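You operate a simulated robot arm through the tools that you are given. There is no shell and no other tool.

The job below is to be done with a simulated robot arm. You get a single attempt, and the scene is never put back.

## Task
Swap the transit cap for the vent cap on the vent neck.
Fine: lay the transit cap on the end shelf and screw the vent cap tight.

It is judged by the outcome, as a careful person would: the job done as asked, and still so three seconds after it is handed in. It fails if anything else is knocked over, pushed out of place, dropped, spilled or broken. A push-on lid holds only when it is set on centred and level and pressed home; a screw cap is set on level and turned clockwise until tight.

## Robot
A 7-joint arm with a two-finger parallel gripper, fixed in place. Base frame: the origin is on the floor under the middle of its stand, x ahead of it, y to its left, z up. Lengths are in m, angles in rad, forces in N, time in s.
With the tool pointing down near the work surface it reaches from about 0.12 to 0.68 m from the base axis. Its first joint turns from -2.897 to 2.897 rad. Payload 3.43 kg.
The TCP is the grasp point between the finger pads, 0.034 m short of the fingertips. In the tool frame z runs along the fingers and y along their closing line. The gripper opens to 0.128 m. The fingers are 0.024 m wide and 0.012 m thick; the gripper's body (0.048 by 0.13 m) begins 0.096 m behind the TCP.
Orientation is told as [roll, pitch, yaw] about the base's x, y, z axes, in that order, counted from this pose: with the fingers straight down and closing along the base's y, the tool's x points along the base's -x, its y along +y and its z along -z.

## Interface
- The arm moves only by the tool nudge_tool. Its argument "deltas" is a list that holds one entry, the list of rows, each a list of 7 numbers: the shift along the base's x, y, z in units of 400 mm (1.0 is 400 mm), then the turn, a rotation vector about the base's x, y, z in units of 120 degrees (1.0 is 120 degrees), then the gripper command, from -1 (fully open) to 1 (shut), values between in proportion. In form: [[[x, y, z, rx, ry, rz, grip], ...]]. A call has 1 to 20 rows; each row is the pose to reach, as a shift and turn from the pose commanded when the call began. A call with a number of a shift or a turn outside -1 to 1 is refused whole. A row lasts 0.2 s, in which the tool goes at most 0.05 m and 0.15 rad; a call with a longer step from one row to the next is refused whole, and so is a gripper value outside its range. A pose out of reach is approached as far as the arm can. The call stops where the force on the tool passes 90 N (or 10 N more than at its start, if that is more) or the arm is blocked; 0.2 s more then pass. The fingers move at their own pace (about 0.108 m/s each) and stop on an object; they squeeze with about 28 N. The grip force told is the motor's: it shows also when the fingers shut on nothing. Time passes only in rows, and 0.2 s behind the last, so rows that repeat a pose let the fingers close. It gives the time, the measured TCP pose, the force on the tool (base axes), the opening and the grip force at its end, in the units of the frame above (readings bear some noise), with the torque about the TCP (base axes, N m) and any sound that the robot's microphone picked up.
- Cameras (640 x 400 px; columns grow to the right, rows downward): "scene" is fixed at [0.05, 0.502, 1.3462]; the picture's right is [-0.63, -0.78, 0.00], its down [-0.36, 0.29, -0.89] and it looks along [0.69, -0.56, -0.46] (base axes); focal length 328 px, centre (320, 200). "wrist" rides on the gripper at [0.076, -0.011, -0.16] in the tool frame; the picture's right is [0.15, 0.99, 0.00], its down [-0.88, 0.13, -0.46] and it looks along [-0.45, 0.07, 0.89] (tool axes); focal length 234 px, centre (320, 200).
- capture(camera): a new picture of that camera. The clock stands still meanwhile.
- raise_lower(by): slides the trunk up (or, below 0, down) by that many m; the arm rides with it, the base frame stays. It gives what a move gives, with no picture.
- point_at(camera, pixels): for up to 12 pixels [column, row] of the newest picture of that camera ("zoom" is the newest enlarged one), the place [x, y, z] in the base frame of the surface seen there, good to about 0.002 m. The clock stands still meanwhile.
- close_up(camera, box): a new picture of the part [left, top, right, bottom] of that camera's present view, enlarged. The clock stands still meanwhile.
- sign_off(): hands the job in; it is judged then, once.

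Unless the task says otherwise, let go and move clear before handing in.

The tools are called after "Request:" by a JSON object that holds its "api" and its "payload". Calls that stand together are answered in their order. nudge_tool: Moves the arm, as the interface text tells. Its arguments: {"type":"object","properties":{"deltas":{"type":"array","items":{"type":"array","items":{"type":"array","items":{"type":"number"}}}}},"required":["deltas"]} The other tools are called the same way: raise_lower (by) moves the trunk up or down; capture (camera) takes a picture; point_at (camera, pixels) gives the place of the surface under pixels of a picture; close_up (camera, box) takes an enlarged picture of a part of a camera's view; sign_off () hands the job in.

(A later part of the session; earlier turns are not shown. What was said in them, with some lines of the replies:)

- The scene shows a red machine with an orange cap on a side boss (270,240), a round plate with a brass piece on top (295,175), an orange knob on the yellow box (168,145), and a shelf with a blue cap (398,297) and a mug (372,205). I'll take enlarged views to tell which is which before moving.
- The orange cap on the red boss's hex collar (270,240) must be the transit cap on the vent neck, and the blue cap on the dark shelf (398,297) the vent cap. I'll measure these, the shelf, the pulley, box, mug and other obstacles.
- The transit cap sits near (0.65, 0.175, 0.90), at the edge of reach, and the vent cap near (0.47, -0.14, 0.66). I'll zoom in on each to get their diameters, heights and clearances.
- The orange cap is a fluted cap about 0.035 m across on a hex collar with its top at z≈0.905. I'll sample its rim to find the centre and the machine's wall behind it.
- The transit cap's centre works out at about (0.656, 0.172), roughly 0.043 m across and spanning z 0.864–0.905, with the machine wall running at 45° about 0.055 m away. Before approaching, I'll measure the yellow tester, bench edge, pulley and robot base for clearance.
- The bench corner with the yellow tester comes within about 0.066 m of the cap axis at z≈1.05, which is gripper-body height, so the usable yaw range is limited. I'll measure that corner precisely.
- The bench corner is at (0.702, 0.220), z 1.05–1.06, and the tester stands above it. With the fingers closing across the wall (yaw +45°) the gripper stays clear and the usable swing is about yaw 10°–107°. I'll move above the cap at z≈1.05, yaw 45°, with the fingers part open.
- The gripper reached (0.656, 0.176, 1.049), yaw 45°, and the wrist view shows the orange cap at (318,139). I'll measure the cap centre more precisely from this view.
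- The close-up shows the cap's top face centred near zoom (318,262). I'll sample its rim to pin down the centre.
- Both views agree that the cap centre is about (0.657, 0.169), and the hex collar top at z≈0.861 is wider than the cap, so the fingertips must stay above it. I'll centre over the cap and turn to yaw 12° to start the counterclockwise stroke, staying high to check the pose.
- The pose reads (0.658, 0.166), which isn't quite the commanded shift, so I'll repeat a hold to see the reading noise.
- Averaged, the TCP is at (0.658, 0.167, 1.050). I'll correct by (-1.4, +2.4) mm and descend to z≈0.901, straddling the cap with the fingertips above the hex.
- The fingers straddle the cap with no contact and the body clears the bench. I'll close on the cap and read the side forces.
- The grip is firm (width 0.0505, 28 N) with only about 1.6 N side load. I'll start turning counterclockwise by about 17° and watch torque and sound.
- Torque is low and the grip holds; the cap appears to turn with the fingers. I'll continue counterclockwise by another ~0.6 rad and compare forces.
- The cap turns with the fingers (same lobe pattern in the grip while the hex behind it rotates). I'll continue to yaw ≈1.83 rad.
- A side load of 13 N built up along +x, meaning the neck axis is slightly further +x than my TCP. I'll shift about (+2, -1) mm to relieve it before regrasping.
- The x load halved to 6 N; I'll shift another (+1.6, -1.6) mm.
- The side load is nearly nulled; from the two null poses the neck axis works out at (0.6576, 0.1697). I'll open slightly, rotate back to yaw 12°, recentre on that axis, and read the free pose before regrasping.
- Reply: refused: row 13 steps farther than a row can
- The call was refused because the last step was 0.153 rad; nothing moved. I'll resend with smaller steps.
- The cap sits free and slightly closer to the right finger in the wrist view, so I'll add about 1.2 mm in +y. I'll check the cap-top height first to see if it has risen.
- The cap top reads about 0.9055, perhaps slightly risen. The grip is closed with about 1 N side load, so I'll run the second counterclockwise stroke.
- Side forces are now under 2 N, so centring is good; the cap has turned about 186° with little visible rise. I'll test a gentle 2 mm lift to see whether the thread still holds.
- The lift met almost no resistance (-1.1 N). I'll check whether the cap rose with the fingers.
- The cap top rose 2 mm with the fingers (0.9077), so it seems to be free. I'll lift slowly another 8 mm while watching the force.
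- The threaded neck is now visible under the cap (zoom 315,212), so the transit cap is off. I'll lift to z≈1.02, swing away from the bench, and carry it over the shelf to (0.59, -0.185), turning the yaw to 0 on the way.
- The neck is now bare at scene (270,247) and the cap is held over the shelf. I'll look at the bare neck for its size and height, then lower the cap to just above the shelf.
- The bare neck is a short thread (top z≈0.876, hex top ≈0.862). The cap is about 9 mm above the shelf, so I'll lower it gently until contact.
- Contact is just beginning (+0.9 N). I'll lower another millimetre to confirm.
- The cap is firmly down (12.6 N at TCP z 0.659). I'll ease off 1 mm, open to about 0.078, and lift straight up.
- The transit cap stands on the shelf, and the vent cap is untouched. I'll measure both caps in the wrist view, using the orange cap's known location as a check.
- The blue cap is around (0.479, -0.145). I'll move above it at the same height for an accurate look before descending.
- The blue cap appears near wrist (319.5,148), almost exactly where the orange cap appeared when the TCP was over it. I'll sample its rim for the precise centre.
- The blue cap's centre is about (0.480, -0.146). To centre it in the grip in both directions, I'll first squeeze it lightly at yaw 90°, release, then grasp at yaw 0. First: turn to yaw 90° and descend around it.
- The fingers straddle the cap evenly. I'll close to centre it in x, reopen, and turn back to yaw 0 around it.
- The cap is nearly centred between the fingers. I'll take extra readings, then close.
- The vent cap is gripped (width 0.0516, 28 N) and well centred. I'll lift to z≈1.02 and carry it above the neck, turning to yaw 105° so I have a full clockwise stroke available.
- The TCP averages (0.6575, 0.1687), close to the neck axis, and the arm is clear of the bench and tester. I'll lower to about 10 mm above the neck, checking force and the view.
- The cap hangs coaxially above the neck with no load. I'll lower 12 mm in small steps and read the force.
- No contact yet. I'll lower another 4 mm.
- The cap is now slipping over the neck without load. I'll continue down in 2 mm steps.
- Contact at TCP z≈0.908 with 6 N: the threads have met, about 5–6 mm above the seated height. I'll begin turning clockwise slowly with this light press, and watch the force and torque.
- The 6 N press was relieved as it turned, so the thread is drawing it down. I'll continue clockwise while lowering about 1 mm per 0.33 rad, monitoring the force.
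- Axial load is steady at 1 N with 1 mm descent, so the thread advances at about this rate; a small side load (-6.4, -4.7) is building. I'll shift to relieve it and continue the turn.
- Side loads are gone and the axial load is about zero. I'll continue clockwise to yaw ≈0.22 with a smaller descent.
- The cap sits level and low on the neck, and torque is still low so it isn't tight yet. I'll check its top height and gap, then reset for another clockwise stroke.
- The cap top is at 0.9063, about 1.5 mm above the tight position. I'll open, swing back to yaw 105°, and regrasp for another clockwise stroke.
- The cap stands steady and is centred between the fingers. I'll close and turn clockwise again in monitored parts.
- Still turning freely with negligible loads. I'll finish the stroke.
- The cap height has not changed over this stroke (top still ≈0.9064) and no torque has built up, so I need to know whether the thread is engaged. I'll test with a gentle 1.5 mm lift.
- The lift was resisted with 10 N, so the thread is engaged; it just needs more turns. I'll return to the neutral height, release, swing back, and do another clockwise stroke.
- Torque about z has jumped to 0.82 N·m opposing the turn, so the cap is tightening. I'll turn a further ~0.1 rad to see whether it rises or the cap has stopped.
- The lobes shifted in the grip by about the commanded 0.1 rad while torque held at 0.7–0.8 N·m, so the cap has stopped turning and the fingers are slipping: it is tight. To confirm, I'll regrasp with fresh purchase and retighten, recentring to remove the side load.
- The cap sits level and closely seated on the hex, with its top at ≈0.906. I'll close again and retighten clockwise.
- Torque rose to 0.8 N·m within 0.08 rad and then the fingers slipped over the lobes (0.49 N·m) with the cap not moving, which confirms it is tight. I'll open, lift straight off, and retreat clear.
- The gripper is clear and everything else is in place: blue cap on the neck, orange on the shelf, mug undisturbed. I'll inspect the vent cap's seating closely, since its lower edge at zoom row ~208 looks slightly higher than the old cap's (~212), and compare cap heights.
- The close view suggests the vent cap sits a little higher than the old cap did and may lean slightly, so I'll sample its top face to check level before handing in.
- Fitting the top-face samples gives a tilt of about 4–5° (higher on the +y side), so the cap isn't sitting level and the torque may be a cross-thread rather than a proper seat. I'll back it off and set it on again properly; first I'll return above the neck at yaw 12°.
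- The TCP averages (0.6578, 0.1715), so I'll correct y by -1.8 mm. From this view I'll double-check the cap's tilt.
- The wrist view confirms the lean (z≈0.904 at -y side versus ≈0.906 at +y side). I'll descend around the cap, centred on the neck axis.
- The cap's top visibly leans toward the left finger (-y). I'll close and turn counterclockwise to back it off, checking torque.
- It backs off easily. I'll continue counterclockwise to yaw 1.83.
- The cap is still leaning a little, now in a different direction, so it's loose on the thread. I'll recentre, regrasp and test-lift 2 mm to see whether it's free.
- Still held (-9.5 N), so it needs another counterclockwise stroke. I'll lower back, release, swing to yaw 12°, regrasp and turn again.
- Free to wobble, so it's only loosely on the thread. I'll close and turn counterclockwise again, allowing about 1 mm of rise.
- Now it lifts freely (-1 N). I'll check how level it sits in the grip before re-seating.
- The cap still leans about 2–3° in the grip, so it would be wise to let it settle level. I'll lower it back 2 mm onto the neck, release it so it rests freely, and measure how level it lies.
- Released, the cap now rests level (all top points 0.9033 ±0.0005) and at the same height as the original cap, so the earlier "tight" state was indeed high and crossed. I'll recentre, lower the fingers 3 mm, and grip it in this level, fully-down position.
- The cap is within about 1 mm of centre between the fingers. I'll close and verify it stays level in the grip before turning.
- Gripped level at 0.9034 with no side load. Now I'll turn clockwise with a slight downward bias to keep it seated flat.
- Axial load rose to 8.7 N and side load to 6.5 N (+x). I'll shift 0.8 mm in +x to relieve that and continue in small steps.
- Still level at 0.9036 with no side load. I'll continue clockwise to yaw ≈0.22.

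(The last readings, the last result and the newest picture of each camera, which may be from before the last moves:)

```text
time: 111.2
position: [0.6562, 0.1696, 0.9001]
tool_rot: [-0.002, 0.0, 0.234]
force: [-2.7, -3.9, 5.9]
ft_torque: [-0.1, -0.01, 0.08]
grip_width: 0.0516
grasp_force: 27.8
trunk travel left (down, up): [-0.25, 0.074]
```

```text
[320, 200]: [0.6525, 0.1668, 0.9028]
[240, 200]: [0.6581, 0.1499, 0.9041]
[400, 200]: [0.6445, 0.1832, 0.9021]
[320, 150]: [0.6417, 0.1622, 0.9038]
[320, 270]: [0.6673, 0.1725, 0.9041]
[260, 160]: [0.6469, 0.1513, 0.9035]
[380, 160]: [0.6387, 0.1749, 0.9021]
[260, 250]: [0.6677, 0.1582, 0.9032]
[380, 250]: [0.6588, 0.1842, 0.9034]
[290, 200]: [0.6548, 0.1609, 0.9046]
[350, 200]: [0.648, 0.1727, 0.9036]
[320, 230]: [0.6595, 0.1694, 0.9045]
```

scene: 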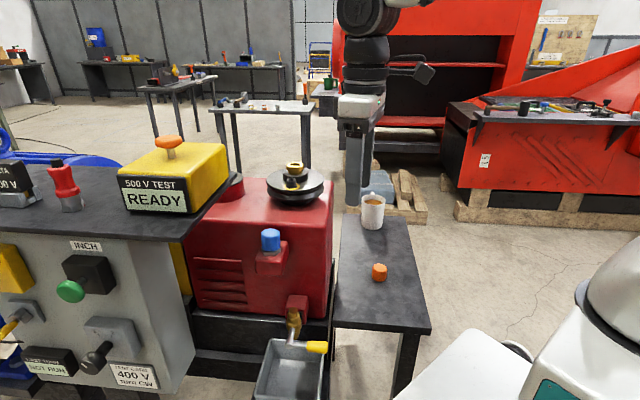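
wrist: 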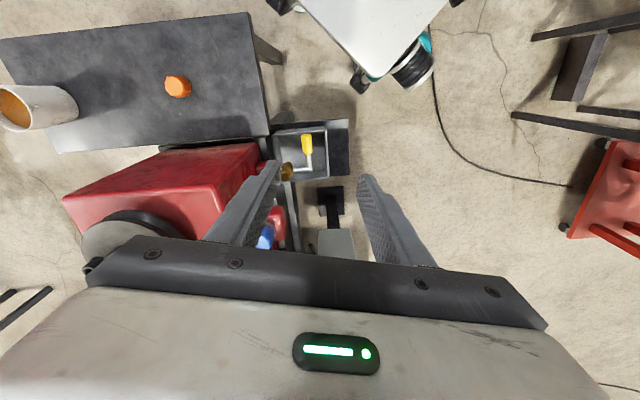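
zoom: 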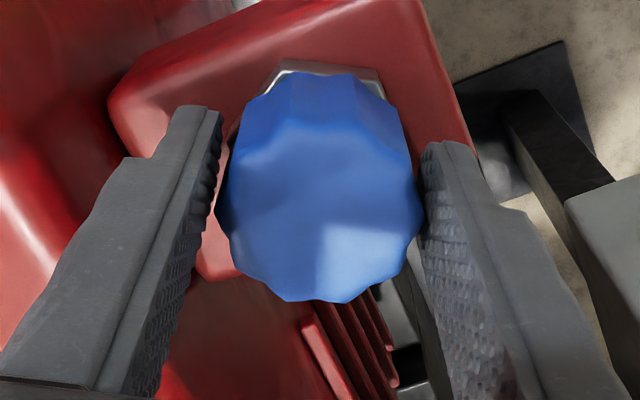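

Stroke finished, still level and low. I'll release, swing back to yaw 105°, and check that it stays level at rest.

Request:
{"api": "nudge_tool", "payload": {"deltas": [[[0, 0, 0, 0, 0, 0, 0.03], [0, 0, 0, 0, 0, 0, 0.03], [0, 0, 0.001, 0, 0, 0.064, 0.03], [0, 0, 0.001, 0, 0, 0.128, 0.03], [0, 0, 0.001, 0, 0, 0.192, 0.03], [0, 0, 0.001, 0, 0, 0.256, 0.03], [0, 0, 0.001, 0, 0, 0.32, 0.03], [0, 0, 0.001, 0, 0, 0.384, 0.03], [0, 0, 0.001, 0, 0, 0.448, 0.03], [0, 0, 0.001, 0, 0, 0.512, 0.03], [0, 0, 0.001, 0, 0, 0.576, 0.03], [0, 0, 0.001, 0, 0, 0.64, 0.03], [0, 0, 0.001, 0, 0, 0.704, 0.03], [0, 0, 0.001, 0, 0, 0.762, 0.03], [0, 0, 0.001, 0, 0, 0.762, 0.03]]]}}

Request:
{"api": "nudge_tool", "payload": {"deltas": [[[0, 0, 0, 0, 0, 0, 0.03]]]}}

Request:
{"api": "nudge_tool", "payload": {"deltas": [[[0, 0, 0, 0, 0, 0, 0.03]]]}}

Request:
{"api": "close_up", "payload": {"camera": "wrist", "box": [240, 130, 400, 250]}}

Request:
{"api": "point_at", "payload": {"camera": "zoom", "pixels": [[320, 200], [240, 200], [400, 200], [320, 150], [320, 270], [260, 160], [380, 160], [260, 250], [380, 250], [290, 200], [350, 200], [320, 230]]}}

Request:
{"api": "point_at", "payload": {"camera": "zoom", "pixels": [[320, 180], [250, 180], [390, 180], [300, 150], [340, 270], [270, 170], [370, 170], [270, 260], [370, 260], [290, 220], [350, 220], [300, 270]]}}

```text
time: 114.4
position: [0.6571, 0.1692, 0.8997]
tool_rot: [-0.001, 0.0, 1.835]
force: [-0.2, 0.1, -0.3]
ft_torque: [0.0, 0.0, -0.02]
grip_width: 0.0619
grasp_force: 0.1
trunk travel left (down, up): [-0.25, 0.074]
```

```text
time: 114.8
position: [0.6566, 0.1696, 0.8996]
tool_rot: [-0.001, -0.001, 1.835]
force: [0.2, -0.8, 0.3]
ft_torque: [0.0, -0.02, 0.01]
grip_width: 0.0619
grasp_force: 0.1
trunk travel left (down, up): [-0.25, 0.074]
```

```text
time: 115.2
position: [0.6577, 0.1709, 0.8994]
tool_rot: [0.0, -0.001, 1.835]
force: [0.2, 0.0, -0.3]
ft_torque: [-0.04, -0.01, -0.01]
grip_width: 0.0621
grasp_force: 0.1
trunk travel left (down, up): [-0.25, 0.074]
```

```text
3.33 times, centred on (320, 190) of wrist
```

zoom: 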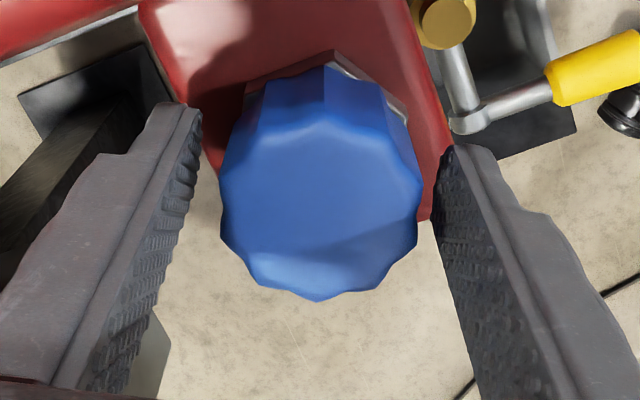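

```text
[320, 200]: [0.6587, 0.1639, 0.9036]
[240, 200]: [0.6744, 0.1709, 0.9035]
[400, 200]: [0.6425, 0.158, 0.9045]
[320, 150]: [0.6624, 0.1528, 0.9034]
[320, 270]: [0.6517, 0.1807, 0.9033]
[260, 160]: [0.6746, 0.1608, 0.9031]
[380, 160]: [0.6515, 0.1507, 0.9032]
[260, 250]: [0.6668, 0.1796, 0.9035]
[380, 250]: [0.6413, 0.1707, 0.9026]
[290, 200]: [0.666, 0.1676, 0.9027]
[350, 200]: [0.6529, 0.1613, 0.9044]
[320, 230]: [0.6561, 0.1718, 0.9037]
```

```text
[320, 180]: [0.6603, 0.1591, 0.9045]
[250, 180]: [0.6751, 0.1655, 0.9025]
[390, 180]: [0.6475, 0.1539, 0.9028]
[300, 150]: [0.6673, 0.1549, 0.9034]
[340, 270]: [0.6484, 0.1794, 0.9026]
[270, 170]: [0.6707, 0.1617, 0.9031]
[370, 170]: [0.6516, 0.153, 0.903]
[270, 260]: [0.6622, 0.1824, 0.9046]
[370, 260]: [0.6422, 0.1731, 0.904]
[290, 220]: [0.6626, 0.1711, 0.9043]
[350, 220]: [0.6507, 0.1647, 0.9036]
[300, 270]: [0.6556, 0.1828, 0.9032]
```

Level at rest at 0.9034 and centred. I'll run the second clockwise stroke with a light press.

Request:
{"api": "nudge_tool", "payload": {"deltas": [[[0, 0, 0, 0, 0, 0, 1], [0, 0, 0, 0, 0, 0, 1], [0, 0, 0, 0, 0, 0, 1], [0, 0, -0.001, 0, 0, -0.04, 1], [0, 0, -0.001, 0, 0, -0.08, 1], [0, 0, -0.001, 0, 0, -0.12, 1], [0, 0, -0.001, 0, 0, -0.16, 1]]]}}

Request:
{"api": "nudge_tool", "payload": {"deltas": [[[0, 0, 0, 0, 0, -0.04, 1], [0, 0, 0, 0, 0, -0.08, 1], [0, 0, 0, 0, 0, -0.12, 1], [0, 0, 0, 0, 0, -0.16, 1]]]}}

Request:
{"api": "nudge_tool", "payload": {"deltas": [[[0, 0, 0, 0, 0, -0.04, 1], [0, 0, 0, 0, 0, -0.08, 1], [0, 0, 0, 0, 0, -0.12, 1], [0, 0, 0, 0, 0, -0.16, 1]]]}}

```text
time: 116.8
position: [0.6582, 0.1712, 0.8996]
tool_rot: [-0.001, -0.002, 1.494]
force: [-0.8, 0.2, 3.6]
ft_torque: [0.0, 0.16, 0.0]
grip_width: 0.0517
grasp_force: 28.3
trunk travel left (down, up): [-0.25, 0.074]
```

```text
time: 117.8
position: [0.6581, 0.1694, 0.9004]
tool_rot: [-0.001, -0.001, 1.16]
force: [1.6, 2.6, 6.8]
ft_torque: [0.12, 0.08, 0.04]
grip_width: 0.0518
grasp_force: 27.8
trunk travel left (down, up): [-0.25, 0.074]
```

```text
time: 118.8
position: [0.6581, 0.169, 0.9007]
tool_rot: [-0.001, -0.001, 0.827]
force: [2.9, 1.7, 6.4]
ft_torque: [0.07, -0.06, 0.06]
grip_width: 0.0517
grasp_force: 27.8
trunk travel left (down, up): [-0.25, 0.074]
```

Loads stay small. I'll finish this stroke in two parts.

Request:
{"api": "nudge_tool", "payload": {"deltas": [[[0, 0, 0, 0, 0, -0.04, 1], [0, 0, 0, 0, 0, -0.08, 1], [0, 0, 0, 0, 0, -0.12, 1], [0, 0, 0, 0, 0, -0.16, 1]]]}}

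Request:
{"api": "nudge_tool", "payload": {"deltas": [[[0, 0, 0, 0, 0, -0.04, 1], [0, 0, 0, 0, 0, -0.08, 1], [0, 0, 0, 0, 0, -0.125, 1]]]}}

Request:
{"api": "close_up", "payload": {"camera": "wrist", "box": [240, 130, 400, 250]}}

Request:
{"api": "point_at", "payload": {"camera": "zoom", "pixels": [[320, 200], [240, 200], [400, 200], [320, 150], [320, 270], [260, 160], [380, 160], [260, 250], [380, 250], [290, 200], [350, 200], [320, 230]]}}

```text
time: 119.8
position: [0.6574, 0.1698, 0.8972]
tool_rot: [0.0, 0.0, 0.492]
force: [-0.1, -0.7, -0.3]
ft_torque: [-0.01, -0.05, 0.38]
grip_width: 0.0506
grasp_force: 27.9
trunk travel left (down, up): [-0.25, 0.074]
```

```text
time: 120.6
position: [0.6582, 0.1703, 0.8983]
tool_rot: [-0.001, -0.001, 0.23]
force: [-0.2, -0.7, -0.4]
ft_torque: [-0.13, -0.04, 0.75]
grip_width: 0.0513
grasp_force: 28.1
trunk travel left (down, up): [-0.25, 0.074]
```

```text
3.33 times, centred on (320, 190) of wrist
```

zoom: 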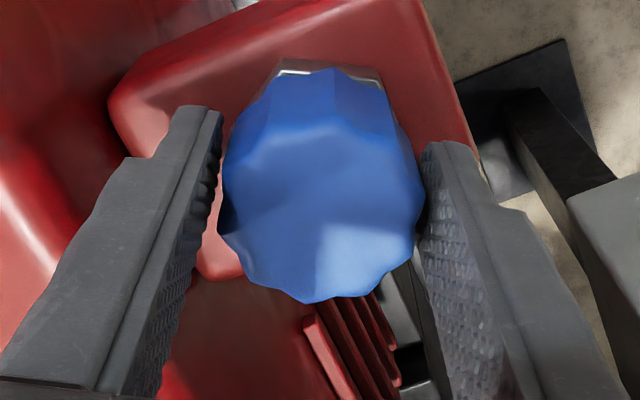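

```text
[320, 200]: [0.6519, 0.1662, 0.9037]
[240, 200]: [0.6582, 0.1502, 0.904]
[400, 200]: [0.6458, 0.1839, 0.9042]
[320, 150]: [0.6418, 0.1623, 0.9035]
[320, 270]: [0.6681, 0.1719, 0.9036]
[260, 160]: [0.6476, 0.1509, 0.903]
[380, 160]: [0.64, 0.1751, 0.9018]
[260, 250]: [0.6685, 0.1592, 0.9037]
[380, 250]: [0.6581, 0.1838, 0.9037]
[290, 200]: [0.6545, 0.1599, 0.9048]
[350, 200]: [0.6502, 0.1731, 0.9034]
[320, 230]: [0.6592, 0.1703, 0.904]
```

Torque climbed to 0.38 then 0.75 N·m with the cap level at 0.9037 and fully down, so it's properly seating now. I'll release, swing back, check level, and tighten once more.

Request:
{"api": "nudge_tool", "payload": {"deltas": [[[0, 0, 0, 0, 0, 0, 0.03], [0, 0, 0, 0, 0, 0, 0.03], [0, 0, 0.001, 0, 0, 0.064, 0.03], [0, 0, 0.001, 0, 0, 0.128, 0.03], [0, 0, 0.001, 0, 0, 0.192, 0.03], [0, 0, 0.001, 0, 0, 0.256, 0.03], [0, 0, 0.001, 0, 0, 0.32, 0.03], [0, 0, 0.001, 0, 0, 0.384, 0.03], [0, 0, 0.001, 0, 0, 0.448, 0.03], [0, 0, 0.001, 0, 0, 0.512, 0.03], [0, 0, 0.001, 0, 0, 0.576, 0.03], [0, 0, 0.001, 0, 0, 0.64, 0.03], [0, 0, 0.001, 0, 0, 0.704, 0.03], [0, 0, 0.001, 0, 0, 0.762, 0.03], [0, 0, 0.001, 0, 0, 0.762, 0.03]]]}}

Request:
{"api": "close_up", "payload": {"camera": "wrist", "box": [240, 130, 400, 250]}}

Request:
{"api": "point_at", "payload": {"camera": "zoom", "pixels": [[320, 200], [240, 200], [400, 200], [320, 150], [320, 270], [260, 160], [380, 160], [260, 250], [380, 250], [290, 200], [350, 200], [320, 230]]}}

Request:
{"api": "nudge_tool", "payload": {"deltas": [[[0, 0, 0, 0, 0, 0, 1], [0, 0, 0, 0, 0, 0, 1], [0, 0, 0, 0, 0, 0, 1], [0, 0, 0, 0, 0, -0.02, 1], [0, 0, 0, 0, 0, -0.04, 1]]]}}

Request:
{"api": "close_up", "payload": {"camera": "wrist", "box": [240, 130, 400, 250]}}

Request:
{"api": "nudge_tool", "payload": {"deltas": [[[0, 0, 0, 0, 0, -0.03, 1], [0, 0, 0, 0, 0, -0.06, 1], [0, 0, 0, 0, 0, -0.09, 1]]]}}

Request:
{"api": "close_up", "payload": {"camera": "wrist", "box": [240, 130, 400, 250]}}

```text
time: 123.8
position: [0.6576, 0.1687, 0.9003]
tool_rot: [0.0, 0.0, 1.827]
force: [0.4, 0.5, 0.0]
ft_torque: [0.02, -0.03, 0.01]
grip_width: 0.0622
grasp_force: 0.1
trunk travel left (down, up): [-0.25, 0.074]
```

```text
3.33 times, centred on (320, 190) of wrist
```

zoom: 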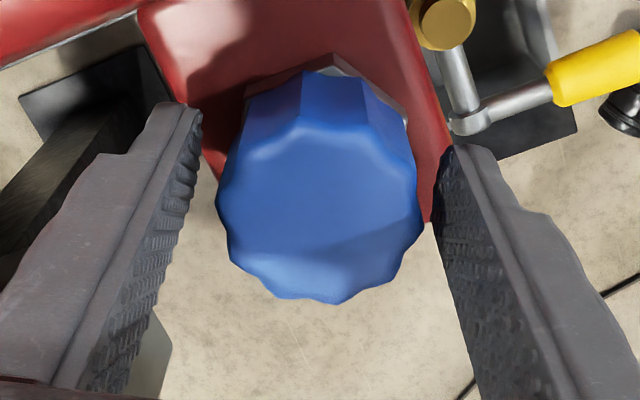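

```text
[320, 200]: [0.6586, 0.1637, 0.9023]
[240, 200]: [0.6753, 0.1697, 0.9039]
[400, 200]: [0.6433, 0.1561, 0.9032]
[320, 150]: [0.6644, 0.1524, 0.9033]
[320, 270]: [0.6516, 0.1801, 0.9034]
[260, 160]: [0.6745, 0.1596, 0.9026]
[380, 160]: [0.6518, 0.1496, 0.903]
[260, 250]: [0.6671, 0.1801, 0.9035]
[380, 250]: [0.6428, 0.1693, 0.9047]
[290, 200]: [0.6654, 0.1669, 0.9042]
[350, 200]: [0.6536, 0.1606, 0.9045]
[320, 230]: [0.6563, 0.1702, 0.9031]
```

```text
time: 125.0
position: [0.6573, 0.1702, 0.8998]
tool_rot: [0.001, 0.001, 1.743]
force: [-1.6, -1.0, -1.3]
ft_torque: [-0.06, 0.01, 0.67]
grip_width: 0.0517
grasp_force: 27.6
trunk travel left (down, up): [-0.25, 0.074]
```

```text
3.33 times, centred on (320, 190) of wrist
```

zoom: 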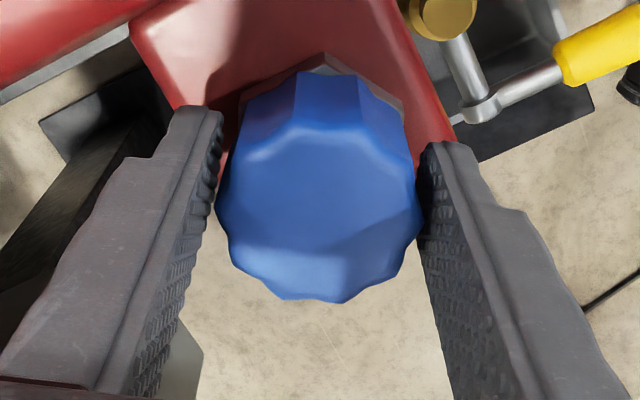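

```text
time: 125.8
position: [0.657, 0.1697, 0.9001]
tool_rot: [-0.001, 0.0, 1.553]
force: [-2.4, -1.5, -0.6]
ft_torque: [-0.05, 0.05, 0.36]
grip_width: 0.0503
grasp_force: 28.2
trunk travel left (down, up): [-0.25, 0.074]
```

```text
3.33 times, centred on (320, 190) of wrist
```

zoom: 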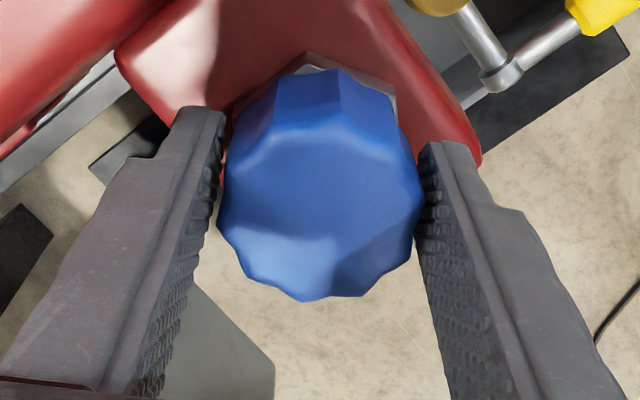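

Torque hits 0.67 N·m within 0.08 rad and then the fingers slip over the lobes with the cap still, so it's tight. I'll give one last clockwise wrench across a full lobe to take up any remaining slack.

Request:
{"api": "nudge_tool", "payload": {"deltas": [[[0, 0, 0, 0, 0, -0.03, 1], [0, 0, 0, 0, 0, -0.06, 1], [0, 0, 0, 0, 0, -0.09, 1]]]}}

Request:
{"api": "nudge_tool", "payload": {"deltas": [[[0, 0, 0, 0, 0, -0.03, 1], [0, 0, 0, 0, 0, -0.06, 1], [0, 0, 0, 0, 0, -0.09, 1]]]}}

```text
time: 126.6
position: [0.657, 0.1695, 0.9004]
tool_rot: [-0.001, 0.0, 1.364]
force: [-2.6, -0.3, -0.3]
ft_torque: [0.02, 0.14, 0.89]
grip_width: 0.0508
grasp_force: 28.7
trunk travel left (down, up): [-0.25, 0.074]
```

```text
time: 127.4
position: [0.657, 0.1694, 0.9005]
tool_rot: [-0.002, -0.001, 1.176]
force: [-0.7, -0.3, 0.3]
ft_torque: [0.01, 0.03, 0.58]
grip_width: 0.0513
grasp_force: 28.1
trunk travel left (down, up): [-0.25, 0.074]
```

Peak torque reached 0.89 N·m with the fingers slipping, so it is as tight as the grip allows. I'll open, lift straight up and retreat, then inspect.

Request:
{"api": "nudge_tool", "payload": {"deltas": [[[0, 0, 0, 0, 0, 0, 0.03], [0, 0, 0, 0, 0, 0, -0.05], [0, 0, 0, 0, 0, 0, -0.05], [0, 0, 0.04, 0, 0, 0, -0.05], [0, 0, 0.1, 0, 0, 0, -0.05], [0, 0, 0.2, 0, 0, 0, -0.05], [0, 0, 0.3, 0, 0, 0, -0.05], [0, 0, 0.4, 0, 0, 0, -0.05], [-0.09, -0.05, 0.45, 0, 0, -0.04, -0.05], [-0.18, -0.08, 0.5, 0, 0, -0.1, -0.05], [-0.28, -0.1, 0.52, 0, 0, -0.16, -0.05], [-0.38, -0.12, 0.54, 0, 0, -0.22, -0.05], [-0.48, -0.12, 0.55, 0, 0, -0.28, -0.05], [-0.58, -0.12, 0.55, 0, 0, -0.34, -0.05], [-0.6, -0.12, 0.55, 0, 0, -0.4, -0.05]]]}}

Request:
{"api": "capture", "payload": {"camera": "scene"}}

Request:
{"api": "close_up", "payload": {"camera": "scene", "box": [258, 226, 284, 260]}}

Request:
{"api": "point_at", "payload": {"camera": "zoom", "pixels": [[310, 55], [280, 55], [340, 55], [250, 70], [370, 65], [240, 90], [400, 80], [400, 95], [250, 105], [280, 112], [310, 115], [345, 112]]}}

Request:
{"api": "point_at", "payload": {"camera": "zoom", "pixels": [[310, 90], [280, 90], [340, 90], [370, 90], [310, 75], [310, 105], [370, 105], [260, 85], [300, 65], [330, 70], [350, 75], [285, 75]]}}

Request:
{"api": "close_up", "payload": {"camera": "scene", "box": [320, 180, 440, 340]}}

```text
time: 130.6
position: [0.4171, 0.1217, 1.119]
tool_rot: [0.002, 0.0, 0.337]
force: [-0.6, 0.2, -0.4]
ft_torque: [0.0, 0.01, 0.04]
grip_width: 0.0675
grasp_force: 0.1
trunk travel left (down, up): [-0.25, 0.074]
```

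```text
taken
```

scene: 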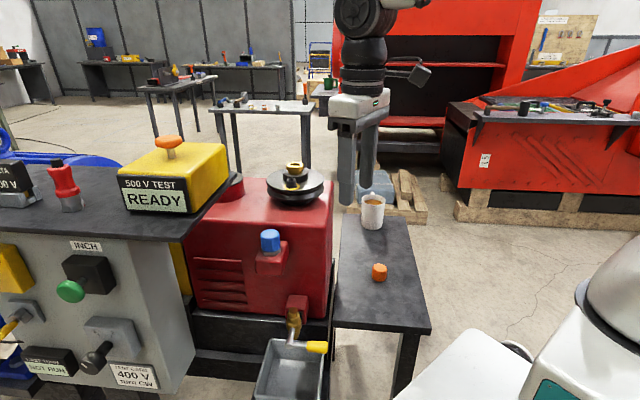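

```text
11.76 times, centred on (271, 243) of scene
```

zoom: 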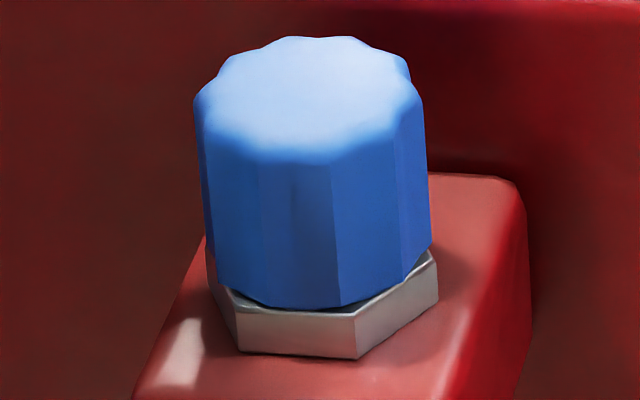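

```text
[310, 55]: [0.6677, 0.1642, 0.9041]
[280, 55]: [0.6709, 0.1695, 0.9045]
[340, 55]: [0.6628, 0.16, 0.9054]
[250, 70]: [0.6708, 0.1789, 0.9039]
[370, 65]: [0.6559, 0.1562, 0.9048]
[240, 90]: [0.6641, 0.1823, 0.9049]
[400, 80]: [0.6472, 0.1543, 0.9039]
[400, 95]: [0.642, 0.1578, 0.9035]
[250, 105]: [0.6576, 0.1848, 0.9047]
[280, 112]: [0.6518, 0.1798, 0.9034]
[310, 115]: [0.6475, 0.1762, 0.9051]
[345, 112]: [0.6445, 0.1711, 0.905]
```

```text
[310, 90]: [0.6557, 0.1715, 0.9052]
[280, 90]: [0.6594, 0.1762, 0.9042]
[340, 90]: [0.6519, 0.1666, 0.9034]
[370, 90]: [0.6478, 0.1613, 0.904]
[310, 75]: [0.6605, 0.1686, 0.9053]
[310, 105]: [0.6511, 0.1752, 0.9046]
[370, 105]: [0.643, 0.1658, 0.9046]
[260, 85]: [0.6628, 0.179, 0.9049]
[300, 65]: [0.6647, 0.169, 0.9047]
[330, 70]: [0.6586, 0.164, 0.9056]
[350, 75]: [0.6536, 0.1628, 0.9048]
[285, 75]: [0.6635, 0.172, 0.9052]
```

```text
2.50 times, centred on (380, 260) of scene
```

zoom: 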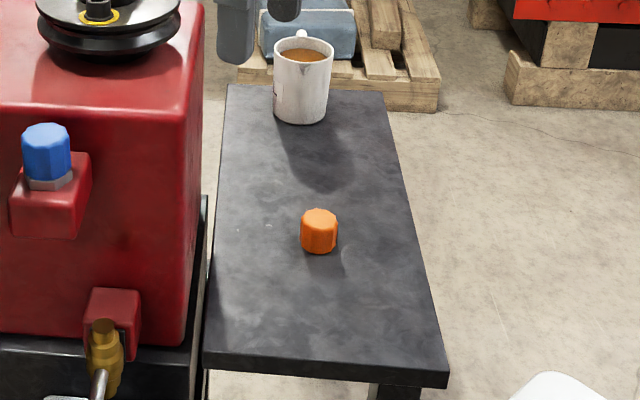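

The vent cap now sits level on the neck: all top points read 0.9034–0.9056, matching the original cap's height. It stopped turning at about 0.9 N·m. The transit cap stands on the end shelf, the mug, tester and pulley are undisturbed, and the arm is clear, so I'm handing in.

Request:
{"api": "sign_off", "payload": {}}

```text
The job is handed in.
```

The caps are swapped and the job is handed in. The vent cap is screwed tight on the vent neck, and the transit cap is standing on the end shelf.

- **Vent cap:** The first time I screwed it on, it crossed the thread and sat high and tilted by about 4°. I backed it off, let it settle level and screwed it on again. It now sits level at the height the transit cap had. It stopped turning at about 0.9 N·m, where the fingers began to slip, so that is as tight as this gripper can make it.
- **Transit cap:** It came off in two counterclockwise strokes and was set down gently on the shelf.
- **Surroundings:** In the last pictures, the mug, the yellow tester and the pulley looked undisturbed. The arm was clear with the gripper empty before I handed in.
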